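You operate a simulated robot arm through the tools that you are given. There is no shell and no other tool. Be economical: measure what you need, move in short steps, check, and stop when the job is done.

Carry out the task below with a simulated robot arm. There is one attempt and no reset: what you move stays moved.

Task
Push the vent knob down and inflate the orange buoy into the green.
Fine: never past the green; buoy air valve closed again. Where these are worked on the way, their far stop is far enough and under half their travel is too little: buoy air valve.
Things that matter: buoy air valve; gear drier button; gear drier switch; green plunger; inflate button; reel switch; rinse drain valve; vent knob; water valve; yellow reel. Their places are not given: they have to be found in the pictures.

The check looks at the end state, three seconds after you hand in, the way a careful person would. Anything else that was tipped, shoved, dropped, spilled or broken makes it a failure.

Robot
A 7-joint arm with a two-finger parallel gripper, fixed in place. Base frame: the origin is at the foot of the arm, x ahead of it, y to its left, z up; the work surface is at about z = 0.86. Readings come in m, degrees, newtons and seconds.
With the tool pointing down near the work surface it reaches from about 0.32 to 0.74 m from the base axis. Its first joint turns from -115.0 to 115.0 degrees. Payload 3.91 kg.
Tool frame: the origin (TCP) lies between the finger pads and is the grasp point; the fingertips stand 0.03 m ahead of it; z points along the fingers, y is the line along which they close. Largest opening 0.11 m; finger width 0.02, thickness 0.01; the body of the gripper, 0.048 by 0.112 m, starts 0.055 m behind the TCP.
Orientation is told as [roll, pitch, yaw] about the base's x, y, z axes, in that order, counted from this pose: with the fingers straight down and closing along the base's y, the tool's x points along the base's -x, its y along +y and its z along -z.

Tools
- The arm moves only by the tool send_rows. Its arguments are lists of equal length, an entry for each row: "linear": the shift along the base's x, y, z in m, a list of three; "delta_rot": the turn, a rotation vector about the base's x, y, z in rad, a list of three; "gripper": the closure in counts, from 0 (fully open) to 255 (shut). In form: {"linear": [[tx, ty, tz], ...], "delta_rot": [[rx, ry, rz], ...], "gripper": [gripper, ...]}. A call has 1 to 12 rows; each row shifts and turns the commanded pose from where the row before left it. Rows are played at 5 a second. More than 0.05 m and 8.6 degrees between two rows, or a gripper value outside its range, and nothing of the call is played. A pose out of reach is approached as far as the arm can. The call stops where the force on the tool passes 40 N (or 10 N more than at its start, if that is more) or the arm is blocked; 0.2 s more then pass. The fingers move at their own pace (about 0.108 m/s each) and stop on an object; they squeeze with about 26 N. The grip force told is the motor's: it shows also when the fingers shut on nothing. Time passes only in rows, and 0.2 s behind the last, so rows that do not move let the fingers close. The reply holds the time, the measured pose of the TCP, the force on the tool along the base axes, the opening and the grip force, in the units named above and with some noise, with the torque about the TCP (base axes, N m) and any sound that the robot's microphone picked up, and new pictures: "pictures" is both (left out), scene, wrist or none.
- Cameras (640 x 400 px; columns grow to the right, rows downward): "scene" is fixed at [0.0552, -0.5044, 1.6215]; the picture's right is [0.44, -0.90, 0.00], its down [-0.63, -0.31, -0.71] and it looks along [0.64, 0.32, -0.70] (base axes); focal length 336 px, centre (320, 200). "wrist" rides on the gripper at [0.072, 0.017, -0.103] in the tool frame; the picture's right is [-0.23, 0.97, 0.00], its down [-0.76, -0.18, -0.62] and it looks along [-0.61, -0.14, 0.78] (tool axes); focal length 222 px, centre (320, 200).
- raise_lower(by): slides the trunk up (or, below 0, down) by that many m; the arm rides with it, the base frame stays. It gives what a move gives, with no picture.
- pixel_to_xyz(camera, pixels): for up to 12 pixels [column, row] of the newest picture of that camera ("zoom" is the newest enlarged one), the place [x, y, z] in the base frame of the surface seen there, good to about 0.003 m, but the place of the scene camera against the robot may be out by one fixed shift of up to 0.018 m in any direction. It takes no simulated time.
- enlarge(camera, box): a new picture of the part [left, top, right, bottom] of that camera's present view, enlarged. It takes no simulated time.
- job_done(): hands the job in; it is judged then, once.

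Go step by step. Measure first, check grasps and placings, and put right what went wrong. The budget is 80 turns and 200 pictures, counting those below and the enlarged ones. Unless the task says otherwise, let go and move clear before handing in, and close with one line.

The tools are called after ">>>" as a command line: name --argument value ..., lists and objects as JSON in quotes. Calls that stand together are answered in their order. send_rows: Moves the arm, as the interface text tells. Its arguments: {"type":"object","properties":{"linear":{"type":"array","items":{"type":"array","items":{"type":"number"}}},"delta_rot":{"type":"array","items":{"type":"array","items":{"type":"number"}}},"gripper":{"type":"array","items":{"type":"number"}},"pictures":{"type":"string","enum":["both","scene","wrist","none"]}},"required":["linear","delta_rot","gripper"]} The other tools are called the same way: raise_lower (by) slides the trunk up or down; pixel_to_xyz (camera, pixels) gives the place of the surface under pixels of a picture; enlarge (camera, box) takes an enlarged picture of a part of a camera's view; job_done () hands the job in.

At the start:

```text
time: 0.0
position: [0.4835, -0.1834, 1.2167]
ee_rot: [0.1, 0.0, 0.0]
contact_force: [1.0, 0.3, 0.4]
ft_torque: [-0.02, -0.01, 0.0]
width: 0.1102
gripper_force: 0.1
trunk travel left (down, up): [-0.825, 0.165]
```

scene: 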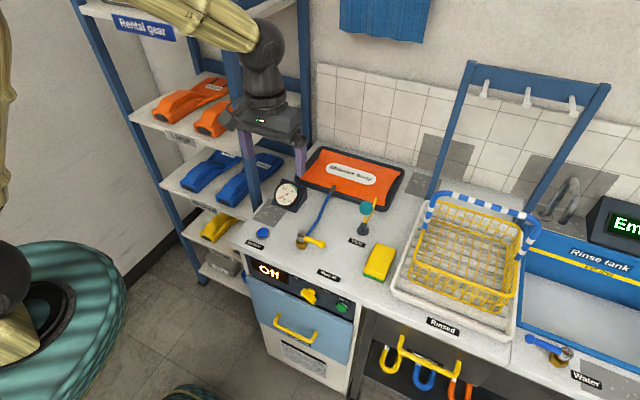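
wrist: 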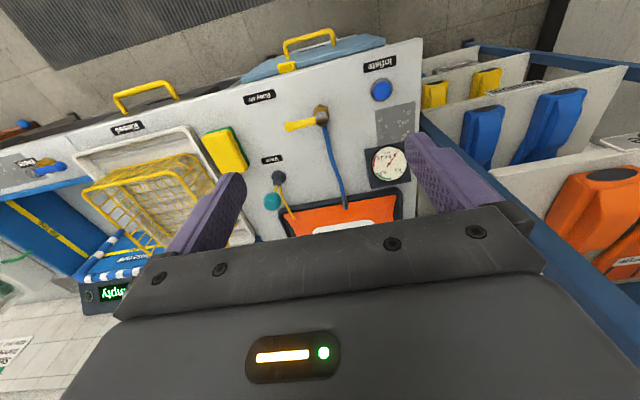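

The scene shows the orange buoy at (350,178), the gauge at (288,193), a blue button at (262,233), the yellow air valve at (310,241), and the vent with its teal knob at (365,212). I'll enlarge these parts and measure them.

>>> enlarge --camera "scene" --box '[230, 140, 420, 290]'

>>> enlarge --camera "wrist" --box '[220, 40, 440, 240]'

>>> pixel_to_xyz --camera "wrist" --pixels '[[381, 90], [320, 116], [296, 126], [286, 127], [272, 201], [279, 176], [290, 210], [390, 162], [350, 150], [240, 187], [330, 165]]'

>>> pixel_to_xyz --camera "scene" --pixels '[[262, 232], [302, 238], [320, 243], [366, 208], [362, 229], [375, 201], [288, 193], [340, 260], [350, 178]]'

```text
2.67 times, centred on (325, 215) of scene
```

zoom: 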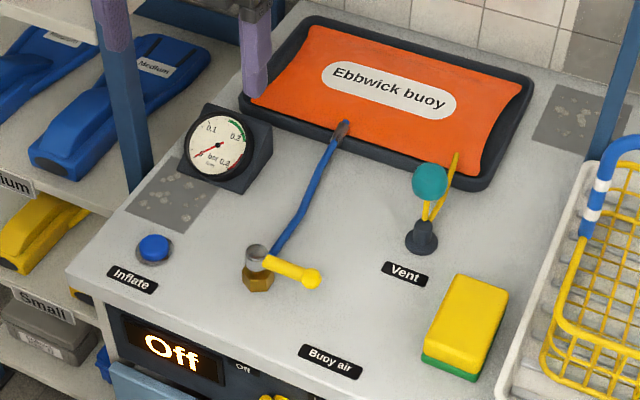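

```text
2.00 times, centred on (330, 140) of wrist
```

zoom: 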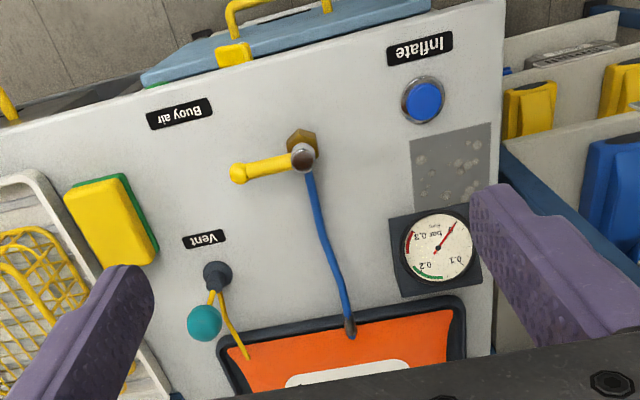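

```text
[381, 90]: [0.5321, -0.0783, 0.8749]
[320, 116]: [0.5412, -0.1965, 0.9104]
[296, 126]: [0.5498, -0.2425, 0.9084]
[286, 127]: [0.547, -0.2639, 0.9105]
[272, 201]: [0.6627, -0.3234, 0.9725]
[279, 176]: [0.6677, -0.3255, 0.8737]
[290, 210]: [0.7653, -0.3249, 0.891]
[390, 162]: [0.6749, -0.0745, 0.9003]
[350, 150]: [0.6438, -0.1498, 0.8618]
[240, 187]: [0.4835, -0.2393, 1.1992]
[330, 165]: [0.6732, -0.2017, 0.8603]
```

```text
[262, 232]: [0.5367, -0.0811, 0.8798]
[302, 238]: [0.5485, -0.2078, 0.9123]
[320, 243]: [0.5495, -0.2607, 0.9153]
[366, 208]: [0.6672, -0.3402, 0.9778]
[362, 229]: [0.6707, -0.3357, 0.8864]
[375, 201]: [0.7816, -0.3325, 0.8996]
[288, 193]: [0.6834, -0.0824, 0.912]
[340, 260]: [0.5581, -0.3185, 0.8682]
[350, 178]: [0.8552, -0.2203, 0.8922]
```

The wrist view puts the vent ball at (0.665, -0.324, 0.97), the valve pivot at (0.541, -0.197) with its handle toward -y, and the inflate button at (0.532, -0.078). The gauge reads about 0. I'll close the fingers, move above the vent knob, and check how near the basket is.

>>> pixel_to_xyz --camera "scene" --pixels '[[428, 210], [435, 195], [415, 265], [440, 190], [380, 262]]'

>>> send_rows --linear '[[0.03, -0.028, 0], [0.03, -0.028, 0], [0.03, -0.028, -0.02], [0.03, -0.028, -0.03], [0.03, -0.028, -0.03], [0.031, 0, -0.03], [0, 0, 0], [0, 0, 0]]' --delta_rot '[[0, 0, 0], [0, 0, 0], [0, 0, 0], [0, 0, 0], [0, 0, 0], [0, 0, 0], [0, 0, 0], [0, 0, 0]]' --gripper '[255, 255, 255, 255, 255, 255, 255, 255]'

```text
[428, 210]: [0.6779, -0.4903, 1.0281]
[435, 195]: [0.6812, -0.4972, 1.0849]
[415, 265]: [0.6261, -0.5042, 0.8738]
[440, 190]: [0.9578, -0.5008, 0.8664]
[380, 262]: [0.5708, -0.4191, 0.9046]
```

```text
refused: row 4 steps farther than a row can; nothing moved
```

The basket is at y ≈ -0.49, well clear. One row was longer than 0.05 m, so I'll split the move into smaller steps.

>>> send_rows --linear '[[0.03, -0.024, 0], [0.03, -0.024, 0], [0.03, -0.024, -0.02], [0.03, -0.024, -0.02], [0.03, -0.024, -0.02], [0.032, -0.021, -0.02], [0, 0, -0.04], [0, 0, -0.03], [0, 0, 0], [0, 0, 0]]' --delta_rot '[[0, 0, 0], [0, 0, 0], [0, 0, 0], [0, 0, 0], [0, 0, 0], [0, 0, 0], [0, 0, 0], [0, 0, 0], [0, 0, 0], [0, 0, 0]]' --gripper '[255, 255, 255, 255, 255, 255, 255, 255, 255, 255]'

```text
time: 2.2
position: [0.6635, -0.3245, 1.0682]
ee_rot: [0.0, 0.0, 0.0]
contact_force: [1.0, 0.7, 1.1]
ft_torque: [-0.02, 0.01, -0.02]
width: 0.0001
gripper_force: 25.9
trunk travel left (down, up): [-0.825, 0.165]
```

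scene: 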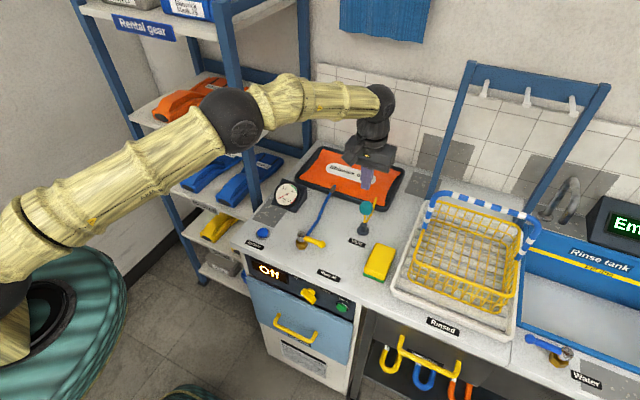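
wrist: 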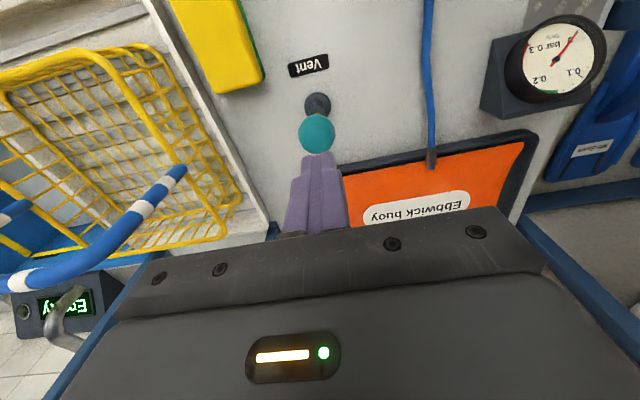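

The fingers are near the teal ball, at (317,132) in the wrist view. I'll measure the ball and fingertips from here, since this view is closer.

>>> pixel_to_xyz --camera "wrist" --pixels '[[317, 132], [317, 120], [317, 143], [305, 132], [330, 132], [317, 104], [318, 158]]'

>>> enlarge --camera "wrist" --box '[240, 60, 400, 220]'

>>> enlarge --camera "scene" --box '[320, 160, 400, 250]'

```text
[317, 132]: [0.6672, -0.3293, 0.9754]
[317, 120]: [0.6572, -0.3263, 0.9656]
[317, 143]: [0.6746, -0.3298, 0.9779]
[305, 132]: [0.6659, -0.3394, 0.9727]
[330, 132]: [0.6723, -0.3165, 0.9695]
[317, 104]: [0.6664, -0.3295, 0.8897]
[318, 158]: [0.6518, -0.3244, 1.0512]
```

```text
2.50 times, centred on (320, 140) of wrist
```

zoom: 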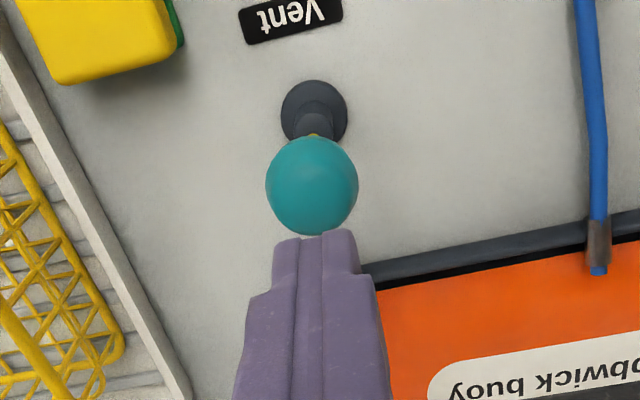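

```text
4.44 times, centred on (360, 205) of scene
```

zoom: 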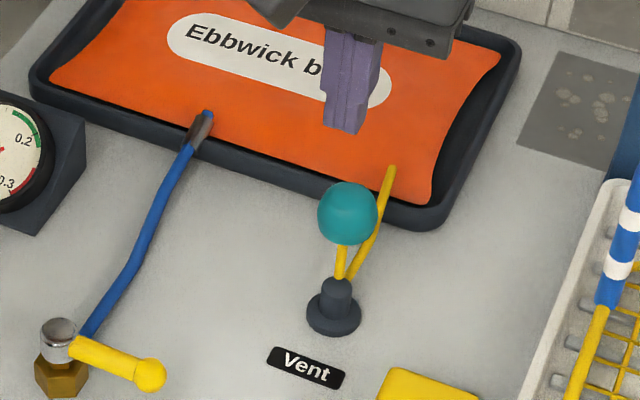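

The ball is centred at about (0.671, -0.328) with its top near z 0.98, on a yellow stem over a black base. I'll line up over it and press down in small steps.

>>> send_rows --linear '[[0.008, -0.004, -0.02], [0, 0, -0.02], [0, 0, -0.015], [0, 0, -0.01], [0, 0, -0.01], [0, 0, -0.01], [0, 0, -0.01], [0, 0, -0.01]]' --delta_rot '[[0, 0, 0], [0, 0, 0], [0, 0, 0], [0, 0, 0], [0, 0, 0], [0, 0, 0], [0, 0, 0], [0, 0, 0]]' --gripper '[255, 255, 255, 255, 255, 255, 255, 255]'

>>> enlarge --camera "scene" --box '[320, 160, 400, 250]'

```text
time: 4.0
position: [0.6768, -0.3297, 0.9756]
ee_rot: [-0.3, -0.9, -0.1]
contact_force: [-9.4, 4.6, 26.9]
ft_torque: [0.1, 0.4, 0.03]
width: 0.0
gripper_force: 26.1
trunk travel left (down, up): [-0.825, 0.165]
stopped in row 8: the force on the tool passed its limit at 46 N (the readings are from after the stop); the commanded pose is now the measured one
```

scene: 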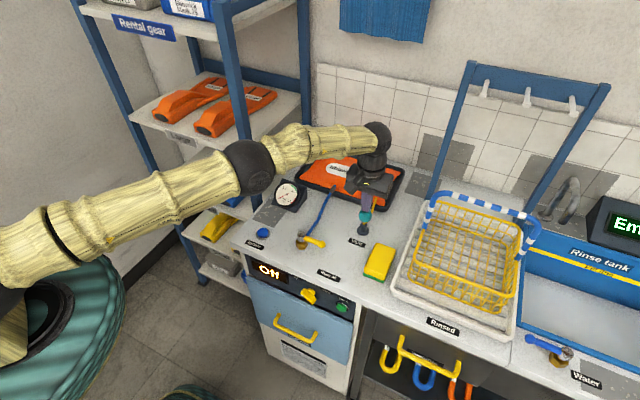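
wrist: 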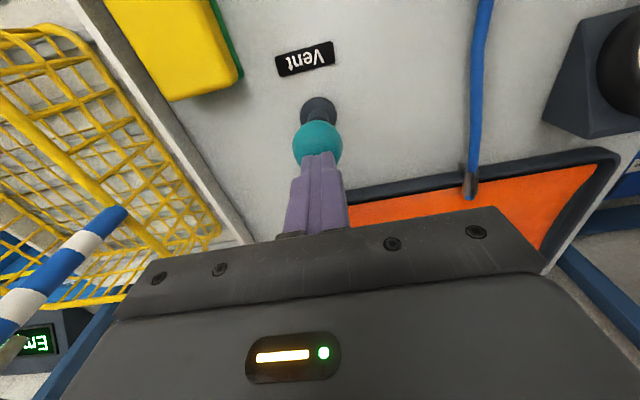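

```text
4.44 times, centred on (360, 205) of scene
```

zoom: 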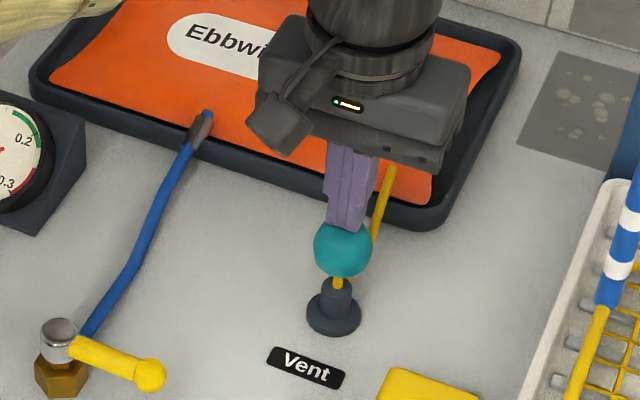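

The ball went down about 3 cm, but the fingertip drifted +x and the push stopped at 46 N with a little stem still showing. I'll lift, re-centre and press slowly to see if that is the end stop.

>>> send_rows --linear '[[0, 0, 0.02], [-0.006, 0.002, 0.01], [0, 0, 0]]' --delta_rot '[[0, 0.008, 0], [0, 0.008, 0], [0, 0, 0]]' --gripper '[255, 255, 255]'

>>> enlarge --camera "scene" --box '[320, 160, 400, 250]'

>>> enlarge --camera "wrist" --box '[240, 60, 400, 220]'

>>> pixel_to_xyz --camera "zoom" --pixels '[[310, 190], [310, 150], [310, 210], [290, 180], [330, 180]]'

```text
time: 4.8
position: [0.6711, -0.3272, 1.0009]
ee_rot: [-0.3, 0.4, 0.0]
contact_force: [-0.4, 0.1, 0.4]
ft_torque: [0.01, -0.01, 0.0]
width: 0.0
gripper_force: 25.8
trunk travel left (down, up): [-0.825, 0.165]
```

scene: 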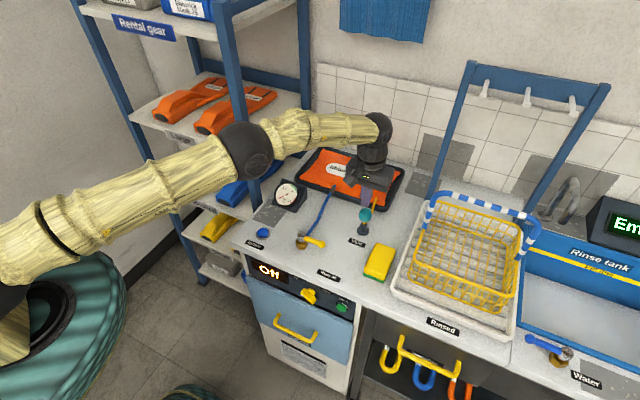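
wrist: 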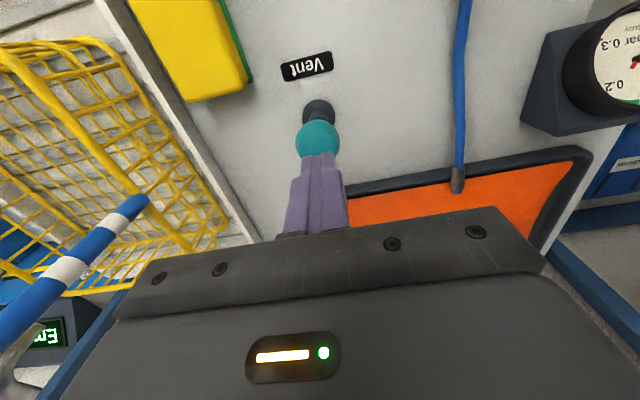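

```text
4.44 times, centred on (360, 205) of scene
```

zoom: 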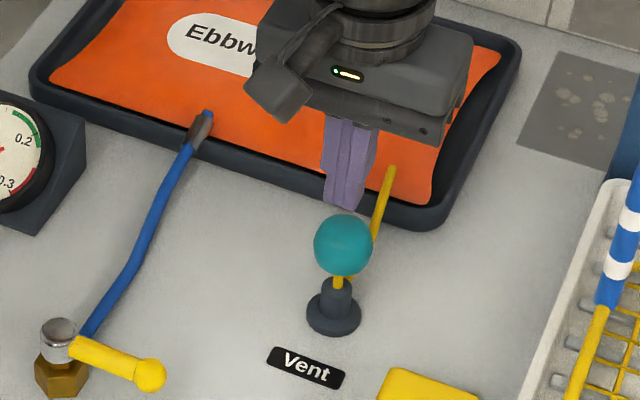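

```text
2.50 times, centred on (320, 140) of wrist
```

zoom: 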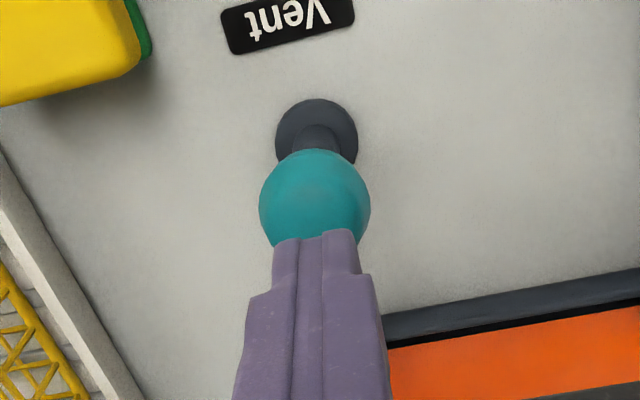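

```text
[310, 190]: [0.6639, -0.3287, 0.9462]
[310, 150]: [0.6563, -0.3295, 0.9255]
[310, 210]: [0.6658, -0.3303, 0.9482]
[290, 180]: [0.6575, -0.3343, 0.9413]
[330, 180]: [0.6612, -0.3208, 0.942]
```

The knob stayed down, with the ball top now near z 0.949. I'll press slowly again to check whether it has bottomed out.

>>> send_rows --linear '[[-0.002, -0.002, -0.015], [0, 0, -0.006], [0, 0, -0.004], [0, 0, -0.004], [0, 0, -0.004], [0, 0, -0.004], [0, 0, -0.004], [0, 0, -0.004], [0, 0, -0.004]]' --delta_rot '[[0, 0, 0], [0, 0, 0], [0, 0, 0], [0, 0, 0], [0, 0, 0], [0, 0, 0], [0, 0, 0], [0, 0, 0], [0, 0, 0]]' --gripper '[255, 255, 255, 255, 255, 255, 255, 255, 255]'

>>> enlarge --camera "scene" --box '[320, 160, 400, 250]'

```text
time: 6.2
position: [0.6722, -0.3317, 0.9776]
ee_rot: [-0.8, -0.7, -0.1]
contact_force: [0.6, -0.8, 20.1]
ft_torque: [-0.01, -0.1, 0.01]
width: 0.0
gripper_force: 26.0
trunk travel left (down, up): [-0.825, 0.165]
stopped in row 6: the force on the tool passed its limit at 42 N (the readings are from after the stop); the commanded pose is now the measured one
```

scene: 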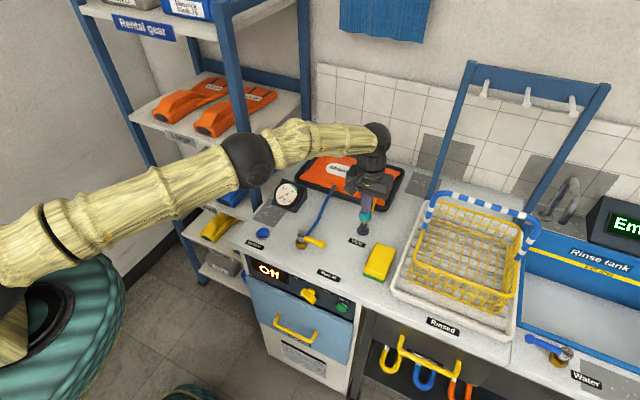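
wrist: 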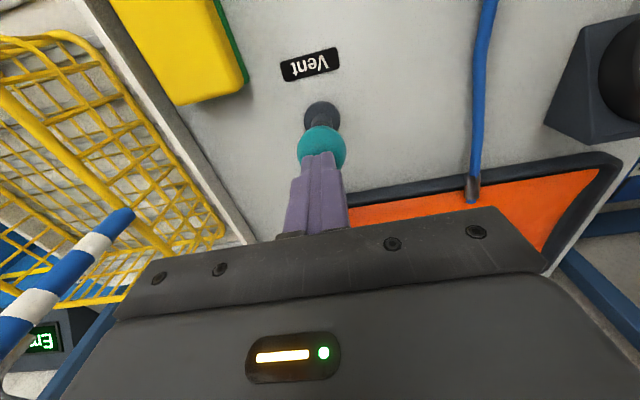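

```text
4.44 times, centred on (360, 205) of scene
```

zoom: 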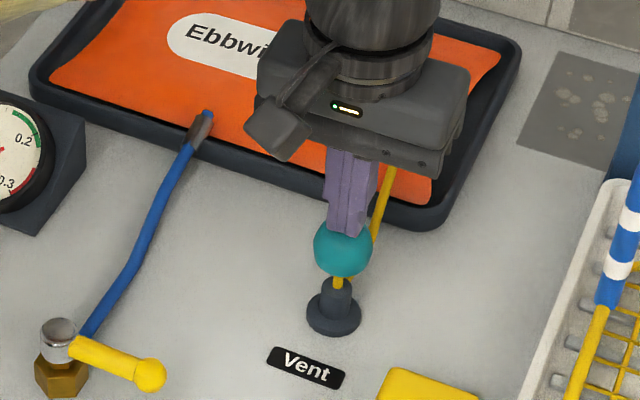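

The knob is in the same place under 42 N, so it is at its down stop. Now I'll lift and move over beside the air valve handle, levelling the tool on the way, and take a close look.

>>> send_rows --linear '[[0, 0, 0.03], [0, 0, 0.04], [-0.03, 0.02, 0.02], [-0.04, 0.02, 0], [-0.04, 0.02, 0], [-0.04, 0.02, 0], [-0.022, 0.007, 0], [0, 0, 0]]' --delta_rot '[[0.014, 0.012, 0.002], [0, 0, 0], [0, 0, 0], [0, 0, 0], [0, 0, 0], [0, 0, 0], [0, 0, 0], [0, 0, 0]]' --gripper '[255, 255, 255, 255, 255, 255, 255, 255]'

>>> enlarge --camera "wrist" --box '[220, 40, 420, 220]'

>>> enlarge --camera "scene" --box '[240, 160, 400, 280]'

```text
time: 8.0
position: [0.5018, -0.2421, 1.0596]
ee_rot: [0.3, 0.4, 0.2]
contact_force: [0.7, 0.2, 0.3]
ft_torque: [0.03, 0.03, 0.01]
width: 0.0001
gripper_force: 25.8
trunk travel left (down, up): [-0.825, 0.165]
```

scene: 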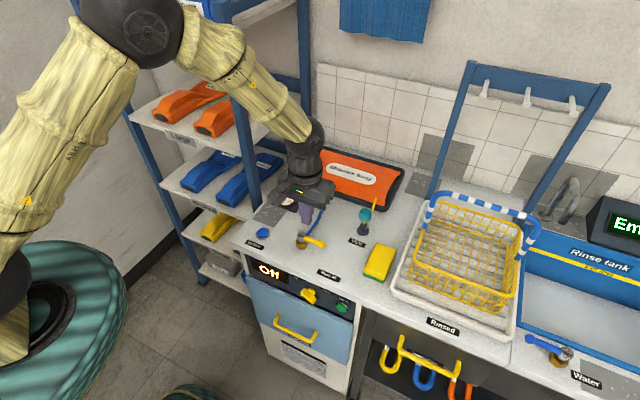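
wrist: 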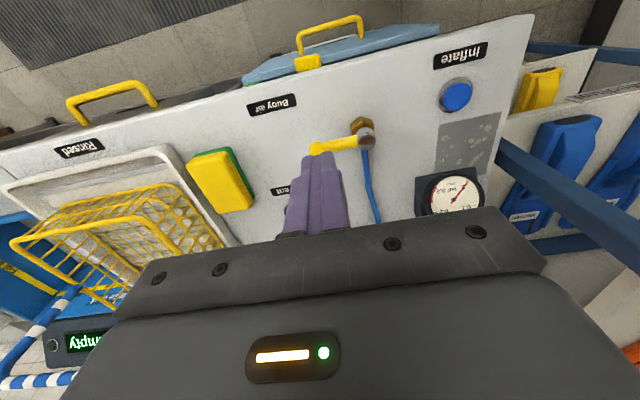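

```text
2.22 times, centred on (320, 130) of wrist
```

zoom: 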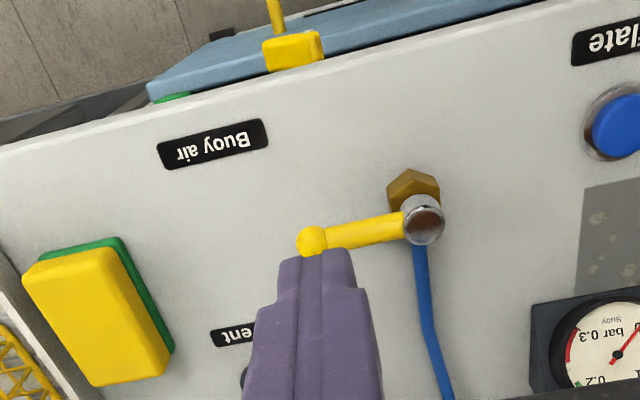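

```text
3.33 times, centred on (320, 220) of scene
```

zoom: 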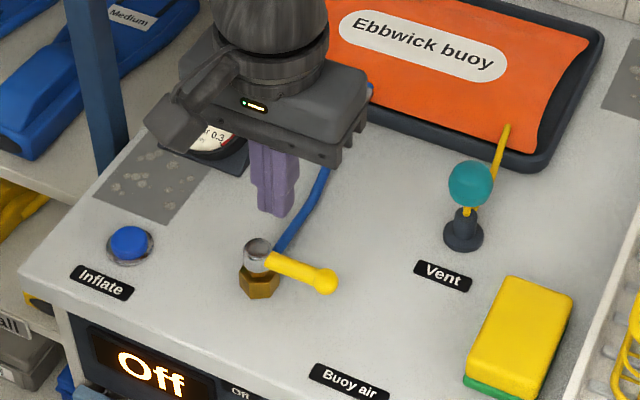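

The vent knob has stayed down. In the wrist view the handle runs from the pivot at (365,140) to the tip at (317,148), so I'll measure it.

>>> pixel_to_xyz --camera "wrist" --pixels '[[366, 140], [355, 142], [345, 144], [335, 145], [325, 147], [317, 148], [356, 124], [456, 95]]'

```text
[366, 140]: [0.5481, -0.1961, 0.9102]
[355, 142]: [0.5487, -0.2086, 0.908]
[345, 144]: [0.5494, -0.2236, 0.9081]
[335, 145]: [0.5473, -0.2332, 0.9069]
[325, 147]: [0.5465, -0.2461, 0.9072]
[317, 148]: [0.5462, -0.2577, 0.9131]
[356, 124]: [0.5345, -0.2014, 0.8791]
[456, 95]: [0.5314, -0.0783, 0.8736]
```

The handle axis is at x ≈ 0.551 and z ≈ 0.902, from y -0.196 to -0.262. I'll lower the closed fingertips on its near (-x) side and gently push +x to see whether it turns that way.

>>> send_rows --linear '[[0.013, -0.003, -0.04], [0.003, 0, -0.05], [0, 0, -0.04], [0.006, 0, 0], [0.006, 0, 0], [0.006, 0, 0], [0.006, 0, 0]]' --delta_rot '[[0, 0, 0], [0, 0, 0], [0, 0, 0], [0, 0, 0], [0, 0, 0], [0, 0, 0], [0, 0, 0]]' --gripper '[255, 255, 255, 255, 255, 255, 255]'

>>> enlarge --camera "scene" --box '[240, 160, 400, 280]'

```text
time: 9.6
position: [0.533, -0.2466, 0.9305]
ee_rot: [0.5, 1.2, 0.0]
contact_force: [-35.1, -2.4, -8.7]
ft_torque: [-0.36, 1.12, -0.02]
width: 0.0
gripper_force: 25.9
trunk travel left (down, up): [-0.825, 0.165]
```

scene: 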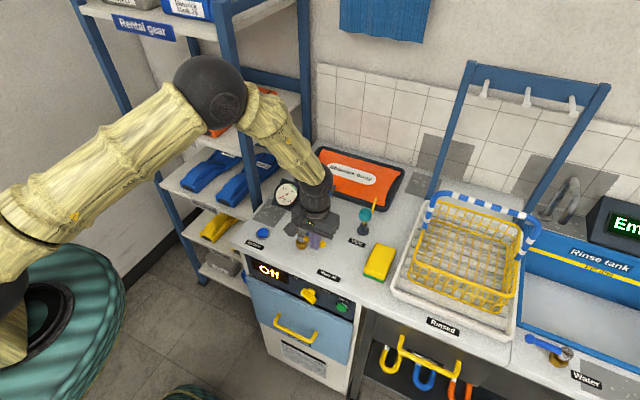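
wrist: 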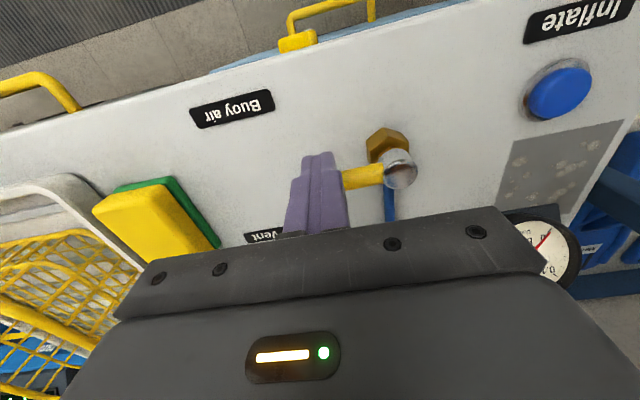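

```text
3.33 times, centred on (320, 220) of scene
```

zoom: 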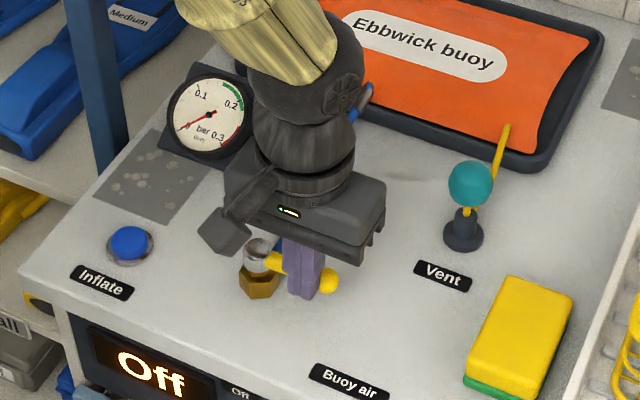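

A push of 35 N in +x didn't move the handle, so that is a stop and it must turn the other way. I'll hop over it and push from the far side toward -x.

>>> send_rows --linear '[[-0.015, 0, 0], [0, 0, 0.04], [0.03, 0, 0.02], [0.035, 0.002, 0], [0, 0, -0.04], [0, 0, -0.02], [-0.006, 0, 0], [-0.006, 0, 0], [-0.006, 0, 0], [-0.006, 0, 0]]' --delta_rot '[[0, -0.014, 0], [0, 0, 0], [0, 0, 0], [0, 0, 0], [0, 0, 0], [0, 0, 0], [0, 0, 0], [0, 0, 0], [0, 0, 0], [0, 0, 0]]' --gripper '[255, 255, 255, 255, 255, 255, 255, 255, 255, 255]'

>>> enlarge --camera "scene" --box '[240, 160, 400, 280]'

```text
time: 11.8
position: [0.5655, -0.2445, 0.9333]
ee_rot: [0.3, -0.5, 0.2]
contact_force: [1.1, -0.2, 0.2]
ft_torque: [-0.02, -0.03, 0.01]
width: 0.0
gripper_force: 26.2
trunk travel left (down, up): [-0.825, 0.165]
```

scene: 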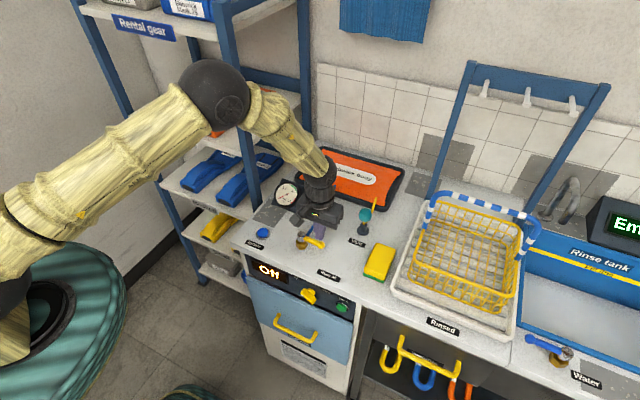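
wrist: 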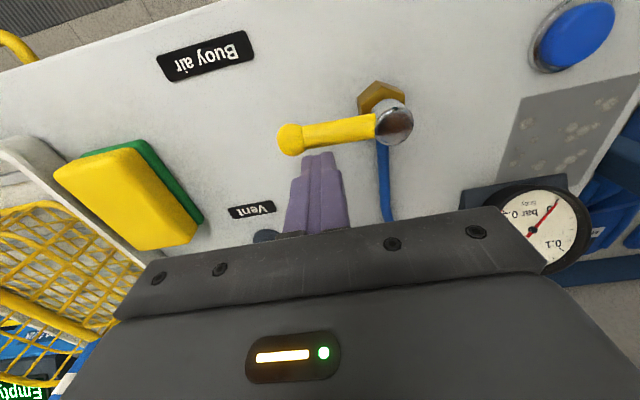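

```text
3.33 times, centred on (320, 220) of scene
```

zoom: 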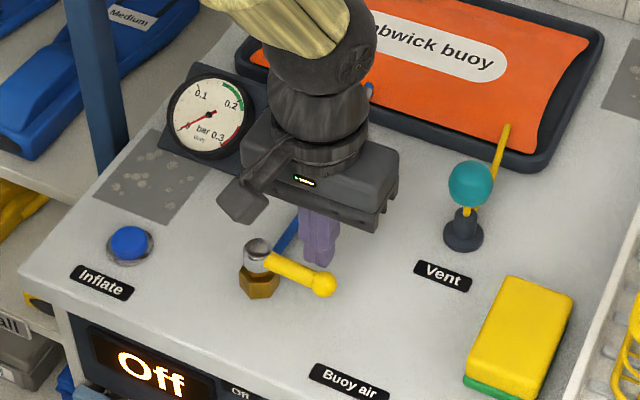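

The finger is now on the far side with no contact yet. I'll lower it 8 mm and push -x in small steps.

>>> send_rows --linear '[[0.004, 0, -0.008], [-0.008, 0, 0], [-0.006, 0, 0], [-0.006, 0, 0], [-0.006, 0.001, 0], [-0.006, 0.001, 0]]' --delta_rot '[[0, 0, 0], [0, 0, 0], [0, 0, 0], [0, 0, 0], [0, 0, 0], [0, 0, 0]]' --gripper '[255, 255, 255, 255, 255, 255]'

>>> enlarge --camera "scene" --box '[240, 160, 400, 280]'

```text
time: 13.2
position: [0.5372, -0.2409, 0.9247]
ee_rot: [0.3, -0.3, 0.0]
contact_force: [0.4, -1.1, 0.4]
ft_torque: [-0.03, 0.0, -0.04]
width: 0.0
gripper_force: 25.9
trunk travel left (down, up): [-0.825, 0.165]
```

scene: 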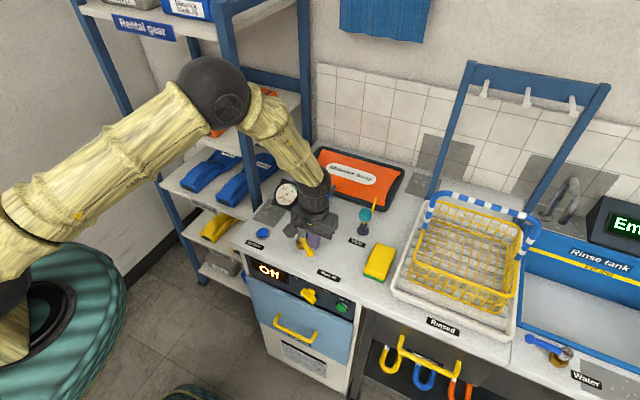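
wrist: 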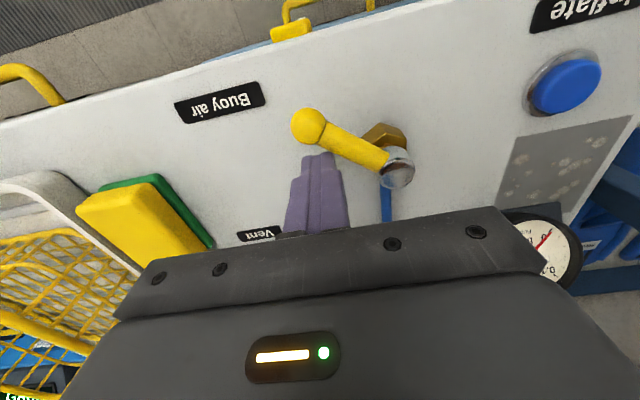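

```text
3.33 times, centred on (320, 220) of scene
```

zoom: 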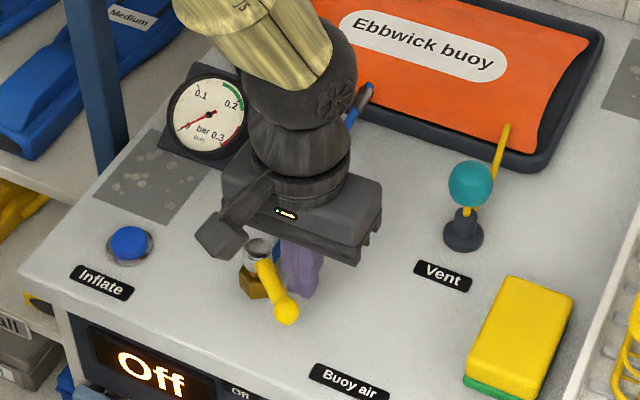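

The handle turns easily this way and is now at about 40°. I'll follow the arc to its far stop.

>>> send_rows --linear '[[-0.01, 0, 0], [-0.009, 0.004, 0], [-0.006, 0.006, 0], [-0.005, 0.006, 0], [-0.003, 0.006, 0], [-0.002, 0.005, 0], [0, 0.004, 0]]' --delta_rot '[[0, 0, 0], [0, 0, 0], [0, 0, 0], [0, 0, 0], [0, 0, 0], [0, 0, 0], [0, 0, 0]]' --gripper '[255, 255, 255, 255, 255, 255, 255]'

>>> enlarge --camera "scene" --box '[240, 160, 400, 280]'

```text
time: 14.9
position: [0.5047, -0.22, 0.9262]
ee_rot: [-0.5, -0.7, -0.2]
contact_force: [2.5, -16.3, -8.2]
ft_torque: [-0.5, -0.1, 0.1]
width: 0.0
gripper_force: 26.3
trunk travel left (down, up): [-0.825, 0.165]
stopped in row 7: the force on the tool passed its limit at 41 N (the readings are from after the stop); the commanded pose is now the measured one
```

scene: 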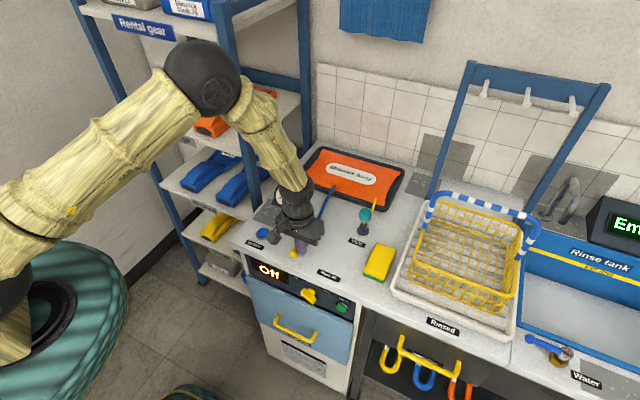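
wrist: 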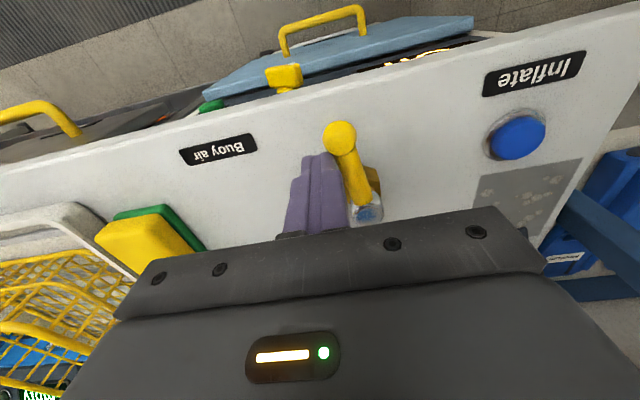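

```text
3.33 times, centred on (320, 220) of scene
```

zoom: 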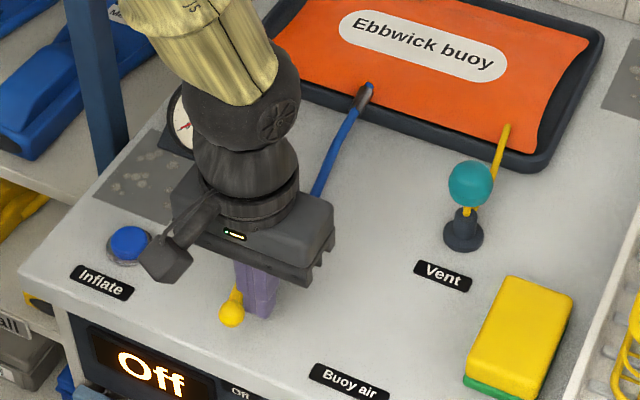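

The handle stopped against its far stop at about 90°, so the valve is open. I'll back off, lift, and move above the inflate button.

>>> send_rows --linear '[[0, -0.012, 0], [0, 0, 0.04], [0, 0, 0.02], [0.01, 0.04, 0], [0.01, 0.04, 0], [0.01, 0.04, 0], [0, 0.032, 0], [0, 0, 0]]' --delta_rot '[[0.009, 0.012, 0.003], [0, 0, 0], [0, 0, 0], [0, 0, 0], [0, 0, 0], [0, 0, 0], [0, 0, 0], [0, 0, 0]]' --gripper '[255, 255, 255, 255, 255, 255, 255, 255]'

>>> enlarge --camera "scene" --box '[240, 160, 400, 280]'

```text
time: 16.8
position: [0.5329, -0.0801, 0.9834]
ee_rot: [0.3, -0.1, 0.1]
contact_force: [0.7, 0.2, -0.4]
ft_torque: [-0.03, 0.01, 0.01]
width: 0.0001
gripper_force: 25.9
trunk travel left (down, up): [-0.825, 0.165]
```

scene: 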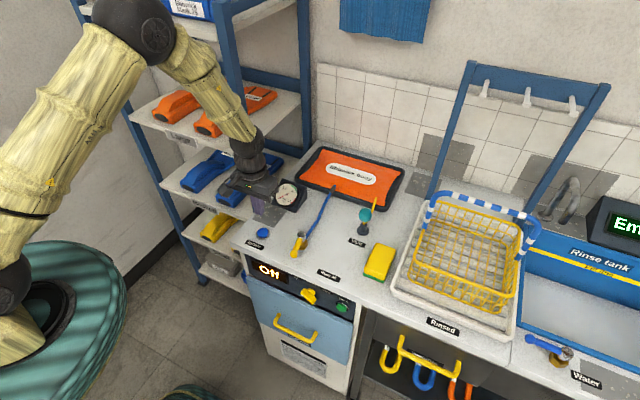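
wrist: 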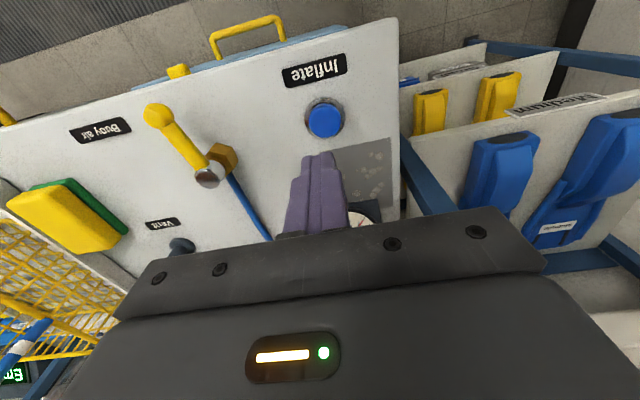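

```text
3.33 times, centred on (320, 220) of scene
```

zoom: 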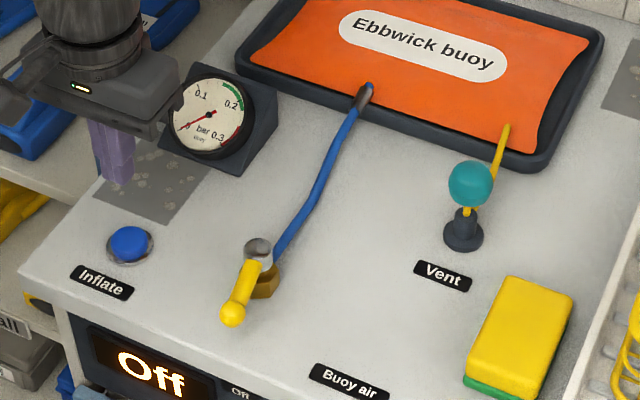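

The gauge is visible in the scene view and still reads 0. I'll measure the button at (324,119) in the wrist view.

>>> pixel_to_xyz --camera "wrist" --pixels '[[324, 119], [324, 108], [324, 130], [312, 119], [336, 119], [300, 100]]'

```text
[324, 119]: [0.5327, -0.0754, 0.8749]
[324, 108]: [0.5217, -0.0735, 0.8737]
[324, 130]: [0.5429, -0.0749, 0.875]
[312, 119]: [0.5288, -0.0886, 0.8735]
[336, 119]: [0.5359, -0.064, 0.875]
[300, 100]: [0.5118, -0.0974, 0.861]
```

The button is centred at (0.533, -0.076) with its top at 0.875, so contact comes at TCP z ≈ 0.905. I'll come down to just above it.

>>> send_rows --linear '[[0, 0.004, -0.04], [0, 0, -0.025], [0, 0, -0.005], [0, 0, -0.004]]' --delta_rot '[[0, 0, 0], [0, 0, 0], [0, 0, 0], [0, 0, 0]]' --gripper '[255, 255, 255, 255]' --pictures "none"

>>> enlarge --camera "scene" --box '[240, 160, 340, 250]'

```text
time: 17.8
position: [0.5343, -0.0727, 0.9103]
ee_rot: [0.4, -0.1, 0.2]
contact_force: [0.7, 0.1, 0.0]
ft_torque: [-0.01, 0.02, -0.01]
width: 0.0001
gripper_force: 26.6
trunk travel left (down, up): [-0.825, 0.165]
```

```text
4.44 times, centred on (290, 205) of scene
```

zoom: 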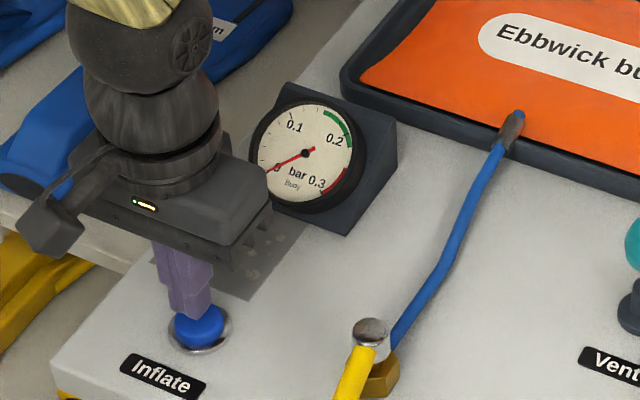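

The gauge is clear in this view: the green runs from about 0.15 to 0.2 and the needle is at 0. I'll press the button a few millimetres, briefly.

>>> send_rows --linear '[[0, -0.002, -0.005], [0, 0, -0.004], [0, 0, -0.002]]' --delta_rot '[[0, 0, 0], [0, 0, 0], [0, 0, 0]]' --gripper '[255, 255, 255]' --pictures "none"

>>> enlarge --camera "scene" --box '[240, 160, 340, 250]'

```text
time: 18.6
position: [0.5368, -0.0757, 0.8999]
ee_rot: [0.3, 0.0, 0.1]
contact_force: [0.2, -0.5, 1.2]
ft_torque: [-0.05, -0.03, 0.04]
width: 0.0
gripper_force: 25.7
trunk travel left (down, up): [-0.825, 0.165]
```

```text
4.44 times, centred on (290, 205) of scene
```

zoom: 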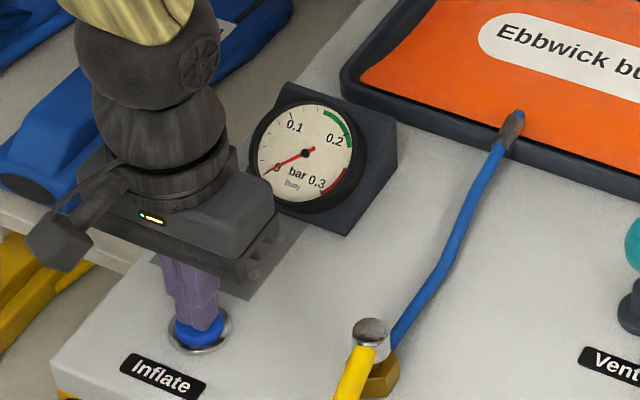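

The tool is at z 0.900 with only about 1 N on it, and the gauge hasn't moved. I'll press further in 1–2 mm steps.

>>> send_rows --linear '[[-0.002, 0, -0.002], [0, 0, -0.002], [0, 0, -0.002]]' --delta_rot '[[0, 0, 0], [0, 0, 0], [0, 0, 0]]' --gripper '[255, 255, 255]' --pictures "none"

>>> enlarge --camera "scene" --box '[240, 160, 340, 250]'

```text
time: 19.4
position: [0.5326, -0.0755, 0.8949]
ee_rot: [0.3, -0.1, 0.1]
contact_force: [3.1, 2.6, 12.8]
ft_torque: [0.06, -0.04, -0.02]
width: 0.0002
gripper_force: 26.1
trunk travel left (down, up): [-0.825, 0.165]
heard: click
```

```text
4.44 times, centred on (290, 205) of scene
```

zoom: 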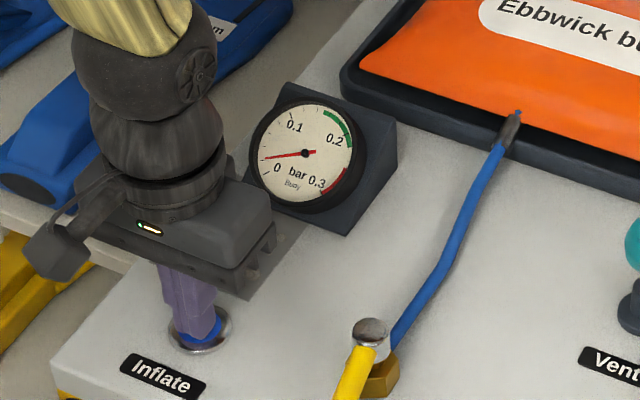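

There was a click, the needle rose to about 0.03, and the buoy is swelling. I'll hold for a short row to gauge the rate.

>>> send_rows --linear '[[0, 0, 0]]' --delta_rot '[[0, 0, 0]]' --gripper '[255]' --pictures "none"

>>> enlarge --camera "scene" --box '[240, 160, 340, 250]'

```text
time: 19.8
position: [0.5319, -0.0754, 0.8948]
ee_rot: [0.3, -0.1, 0.0]
contact_force: [3.5, 1.6, 13.4]
ft_torque: [0.09, -0.12, -0.03]
width: 0.0
gripper_force: 26.1
trunk travel left (down, up): [-0.825, 0.165]
```

```text
4.44 times, centred on (290, 205) of scene
```

zoom: 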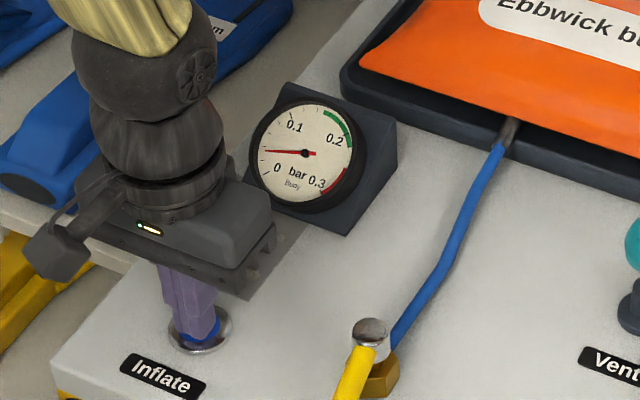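

The needle rises about 10° per 0.4 s and the middle of the green is about 115° away. I'll hold for 1.6 s more and check.

>>> send_rows --linear '[[0, 0, 0], [0, 0, 0], [0, 0, 0], [0, 0, 0], [0, 0, 0], [0, 0, 0], [0, 0, 0]]' --delta_rot '[[0, 0, 0], [0, 0, 0], [0, 0, 0], [0, 0, 0], [0, 0, 0], [0, 0, 0], [0, 0, 0]]' --gripper '[255, 255, 255, 255, 255, 255, 255]' --pictures "none"

>>> enlarge --camera "scene" --box '[240, 160, 340, 250]'

```text
time: 21.4
position: [0.532, -0.076, 0.8937]
ee_rot: [0.3, -0.1, 0.1]
contact_force: [5.4, 2.1, 14.8]
ft_torque: [0.02, -0.13, -0.03]
width: 0.0002
gripper_force: 25.6
trunk travel left (down, up): [-0.825, 0.165]
```

```text
4.44 times, centred on (290, 205) of scene
```

zoom: 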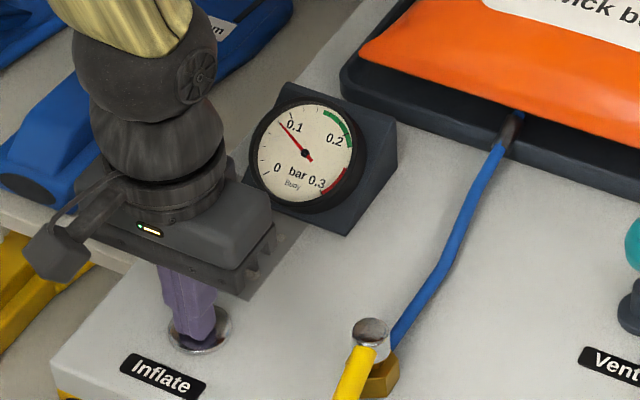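

The needle is at about 0.09, moving at about 31°/s. Green starts about 60° ahead and ends about 120° ahead, so I'll hold for 1.8 s more.

>>> send_rows --linear '[[0, 0, 0], [0, 0, 0], [0, 0, 0], [0, 0, 0], [0, 0, 0], [0, 0, 0], [0, 0, 0], [0, 0, 0]]' --delta_rot '[[0, 0, 0], [0, 0, 0], [0, 0, 0], [0, 0, 0], [0, 0, 0], [0, 0, 0], [0, 0, 0], [0, 0, 0]]' --gripper '[255, 255, 255, 255, 255, 255, 255, 255]' --pictures "none"

>>> enlarge --camera "scene" --box '[240, 160, 340, 250]'

```text
time: 23.1
position: [0.5312, -0.0754, 0.8954]
ee_rot: [0.4, 0.0, 0.0]
contact_force: [3.6, 1.0, 15.0]
ft_torque: [0.02, -0.11, 0.02]
width: 0.0001
gripper_force: 26.0
trunk travel left (down, up): [-0.825, 0.165]
```

```text
4.44 times, centred on (290, 205) of scene
```

zoom: 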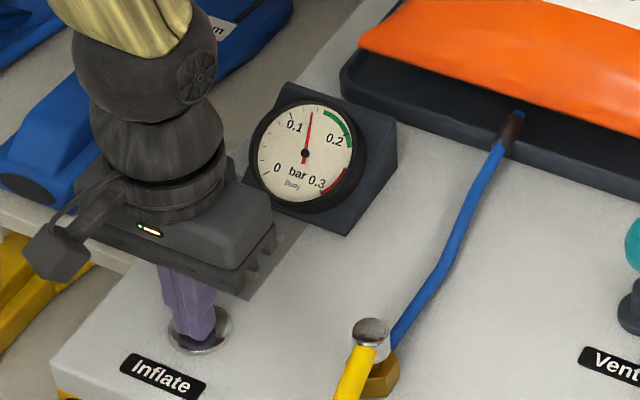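

The needle is just short of the green, at about 83° against 67°–7°. I'll release the button now to check that inflation stops on release.

>>> send_rows --linear '[[0, 0, 0.008]]' --delta_rot '[[0, 0, 0]]' --gripper '[255]' --pictures "none"

>>> enlarge --camera "scene" --box '[240, 160, 340, 250]'

```text
time: 23.6
position: [0.5313, -0.0757, 0.9004]
ee_rot: [0.3, 0.0, 0.2]
contact_force: [-0.7, 1.0, 0.9]
ft_torque: [0.01, 0.0, 0.0]
width: 0.0003
gripper_force: 25.9
trunk travel left (down, up): [-0.825, 0.165]
```

```text
4.44 times, centred on (290, 205) of scene
```

zoom: 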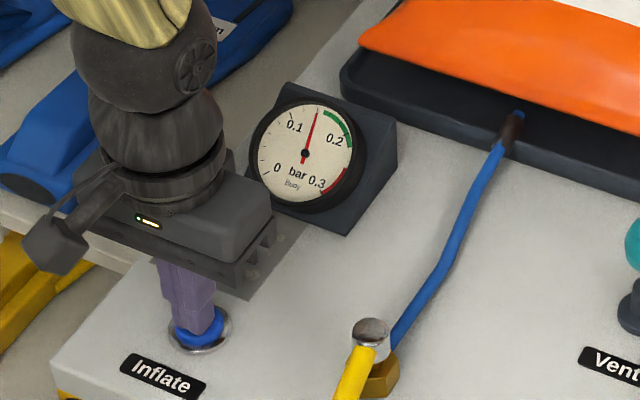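

Now I'll wait one row to see whether the needle holds.

>>> send_rows --linear '[[0, 0, 0.002]]' --delta_rot '[[0, 0, 0]]' --gripper '[255]' --pictures "none"

>>> enlarge --camera "scene" --box '[260, 170, 330, 214]'

```text
time: 23.9
position: [0.531, -0.0754, 0.9039]
ee_rot: [0.3, 0.0, 0.1]
contact_force: [-1.0, 0.0, 0.5]
ft_torque: [0.0, -0.01, 0.0]
width: 0.0002
gripper_force: 25.6
trunk travel left (down, up): [-0.825, 0.165]
```

```text
9.09 times, centred on (295, 192) of scene
```

zoom: 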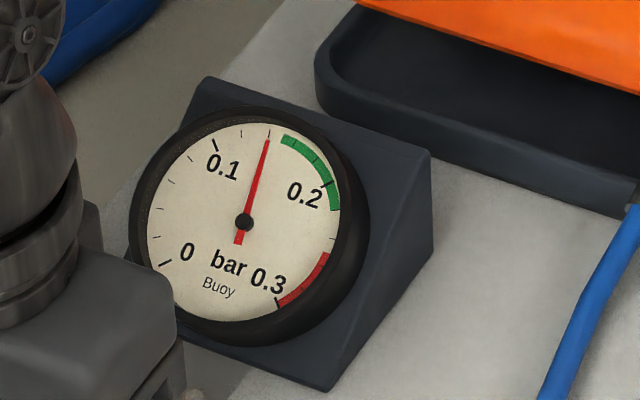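

The needle holds on release, at about 75°, just short of the green (65°–8°). I'll give it one more timed pulse of about 1 s.

>>> send_rows --linear '[[0, 0, -0.009], [0, 0, 0], [0, 0, 0], [0, 0, 0], [0, 0, 0], [0, 0, 0.012], [0, 0, 0]]' --delta_rot '[[0, 0, 0], [0, 0, 0], [0, 0, 0], [0, 0, 0], [0, 0, 0], [0, 0, 0], [0, 0, 0]]' --gripper '[255, 255, 255, 255, 255, 255, 255]' --pictures "none"

>>> enlarge --camera "scene" --box '[260, 170, 330, 214]'

```text
time: 25.6
position: [0.5333, -0.0761, 0.9071]
ee_rot: [0.3, 0.0, 0.1]
contact_force: [0.3, -0.6, 0.1]
ft_torque: [-0.01, 0.0, 0.01]
width: 0.0001
gripper_force: 26.1
trunk travel left (down, up): [-0.825, 0.165]
heard: click
```

```text
9.09 times, centred on (295, 192) of scene
```

zoom: 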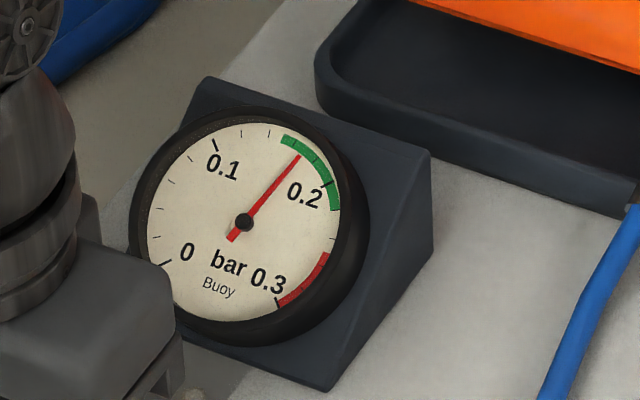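

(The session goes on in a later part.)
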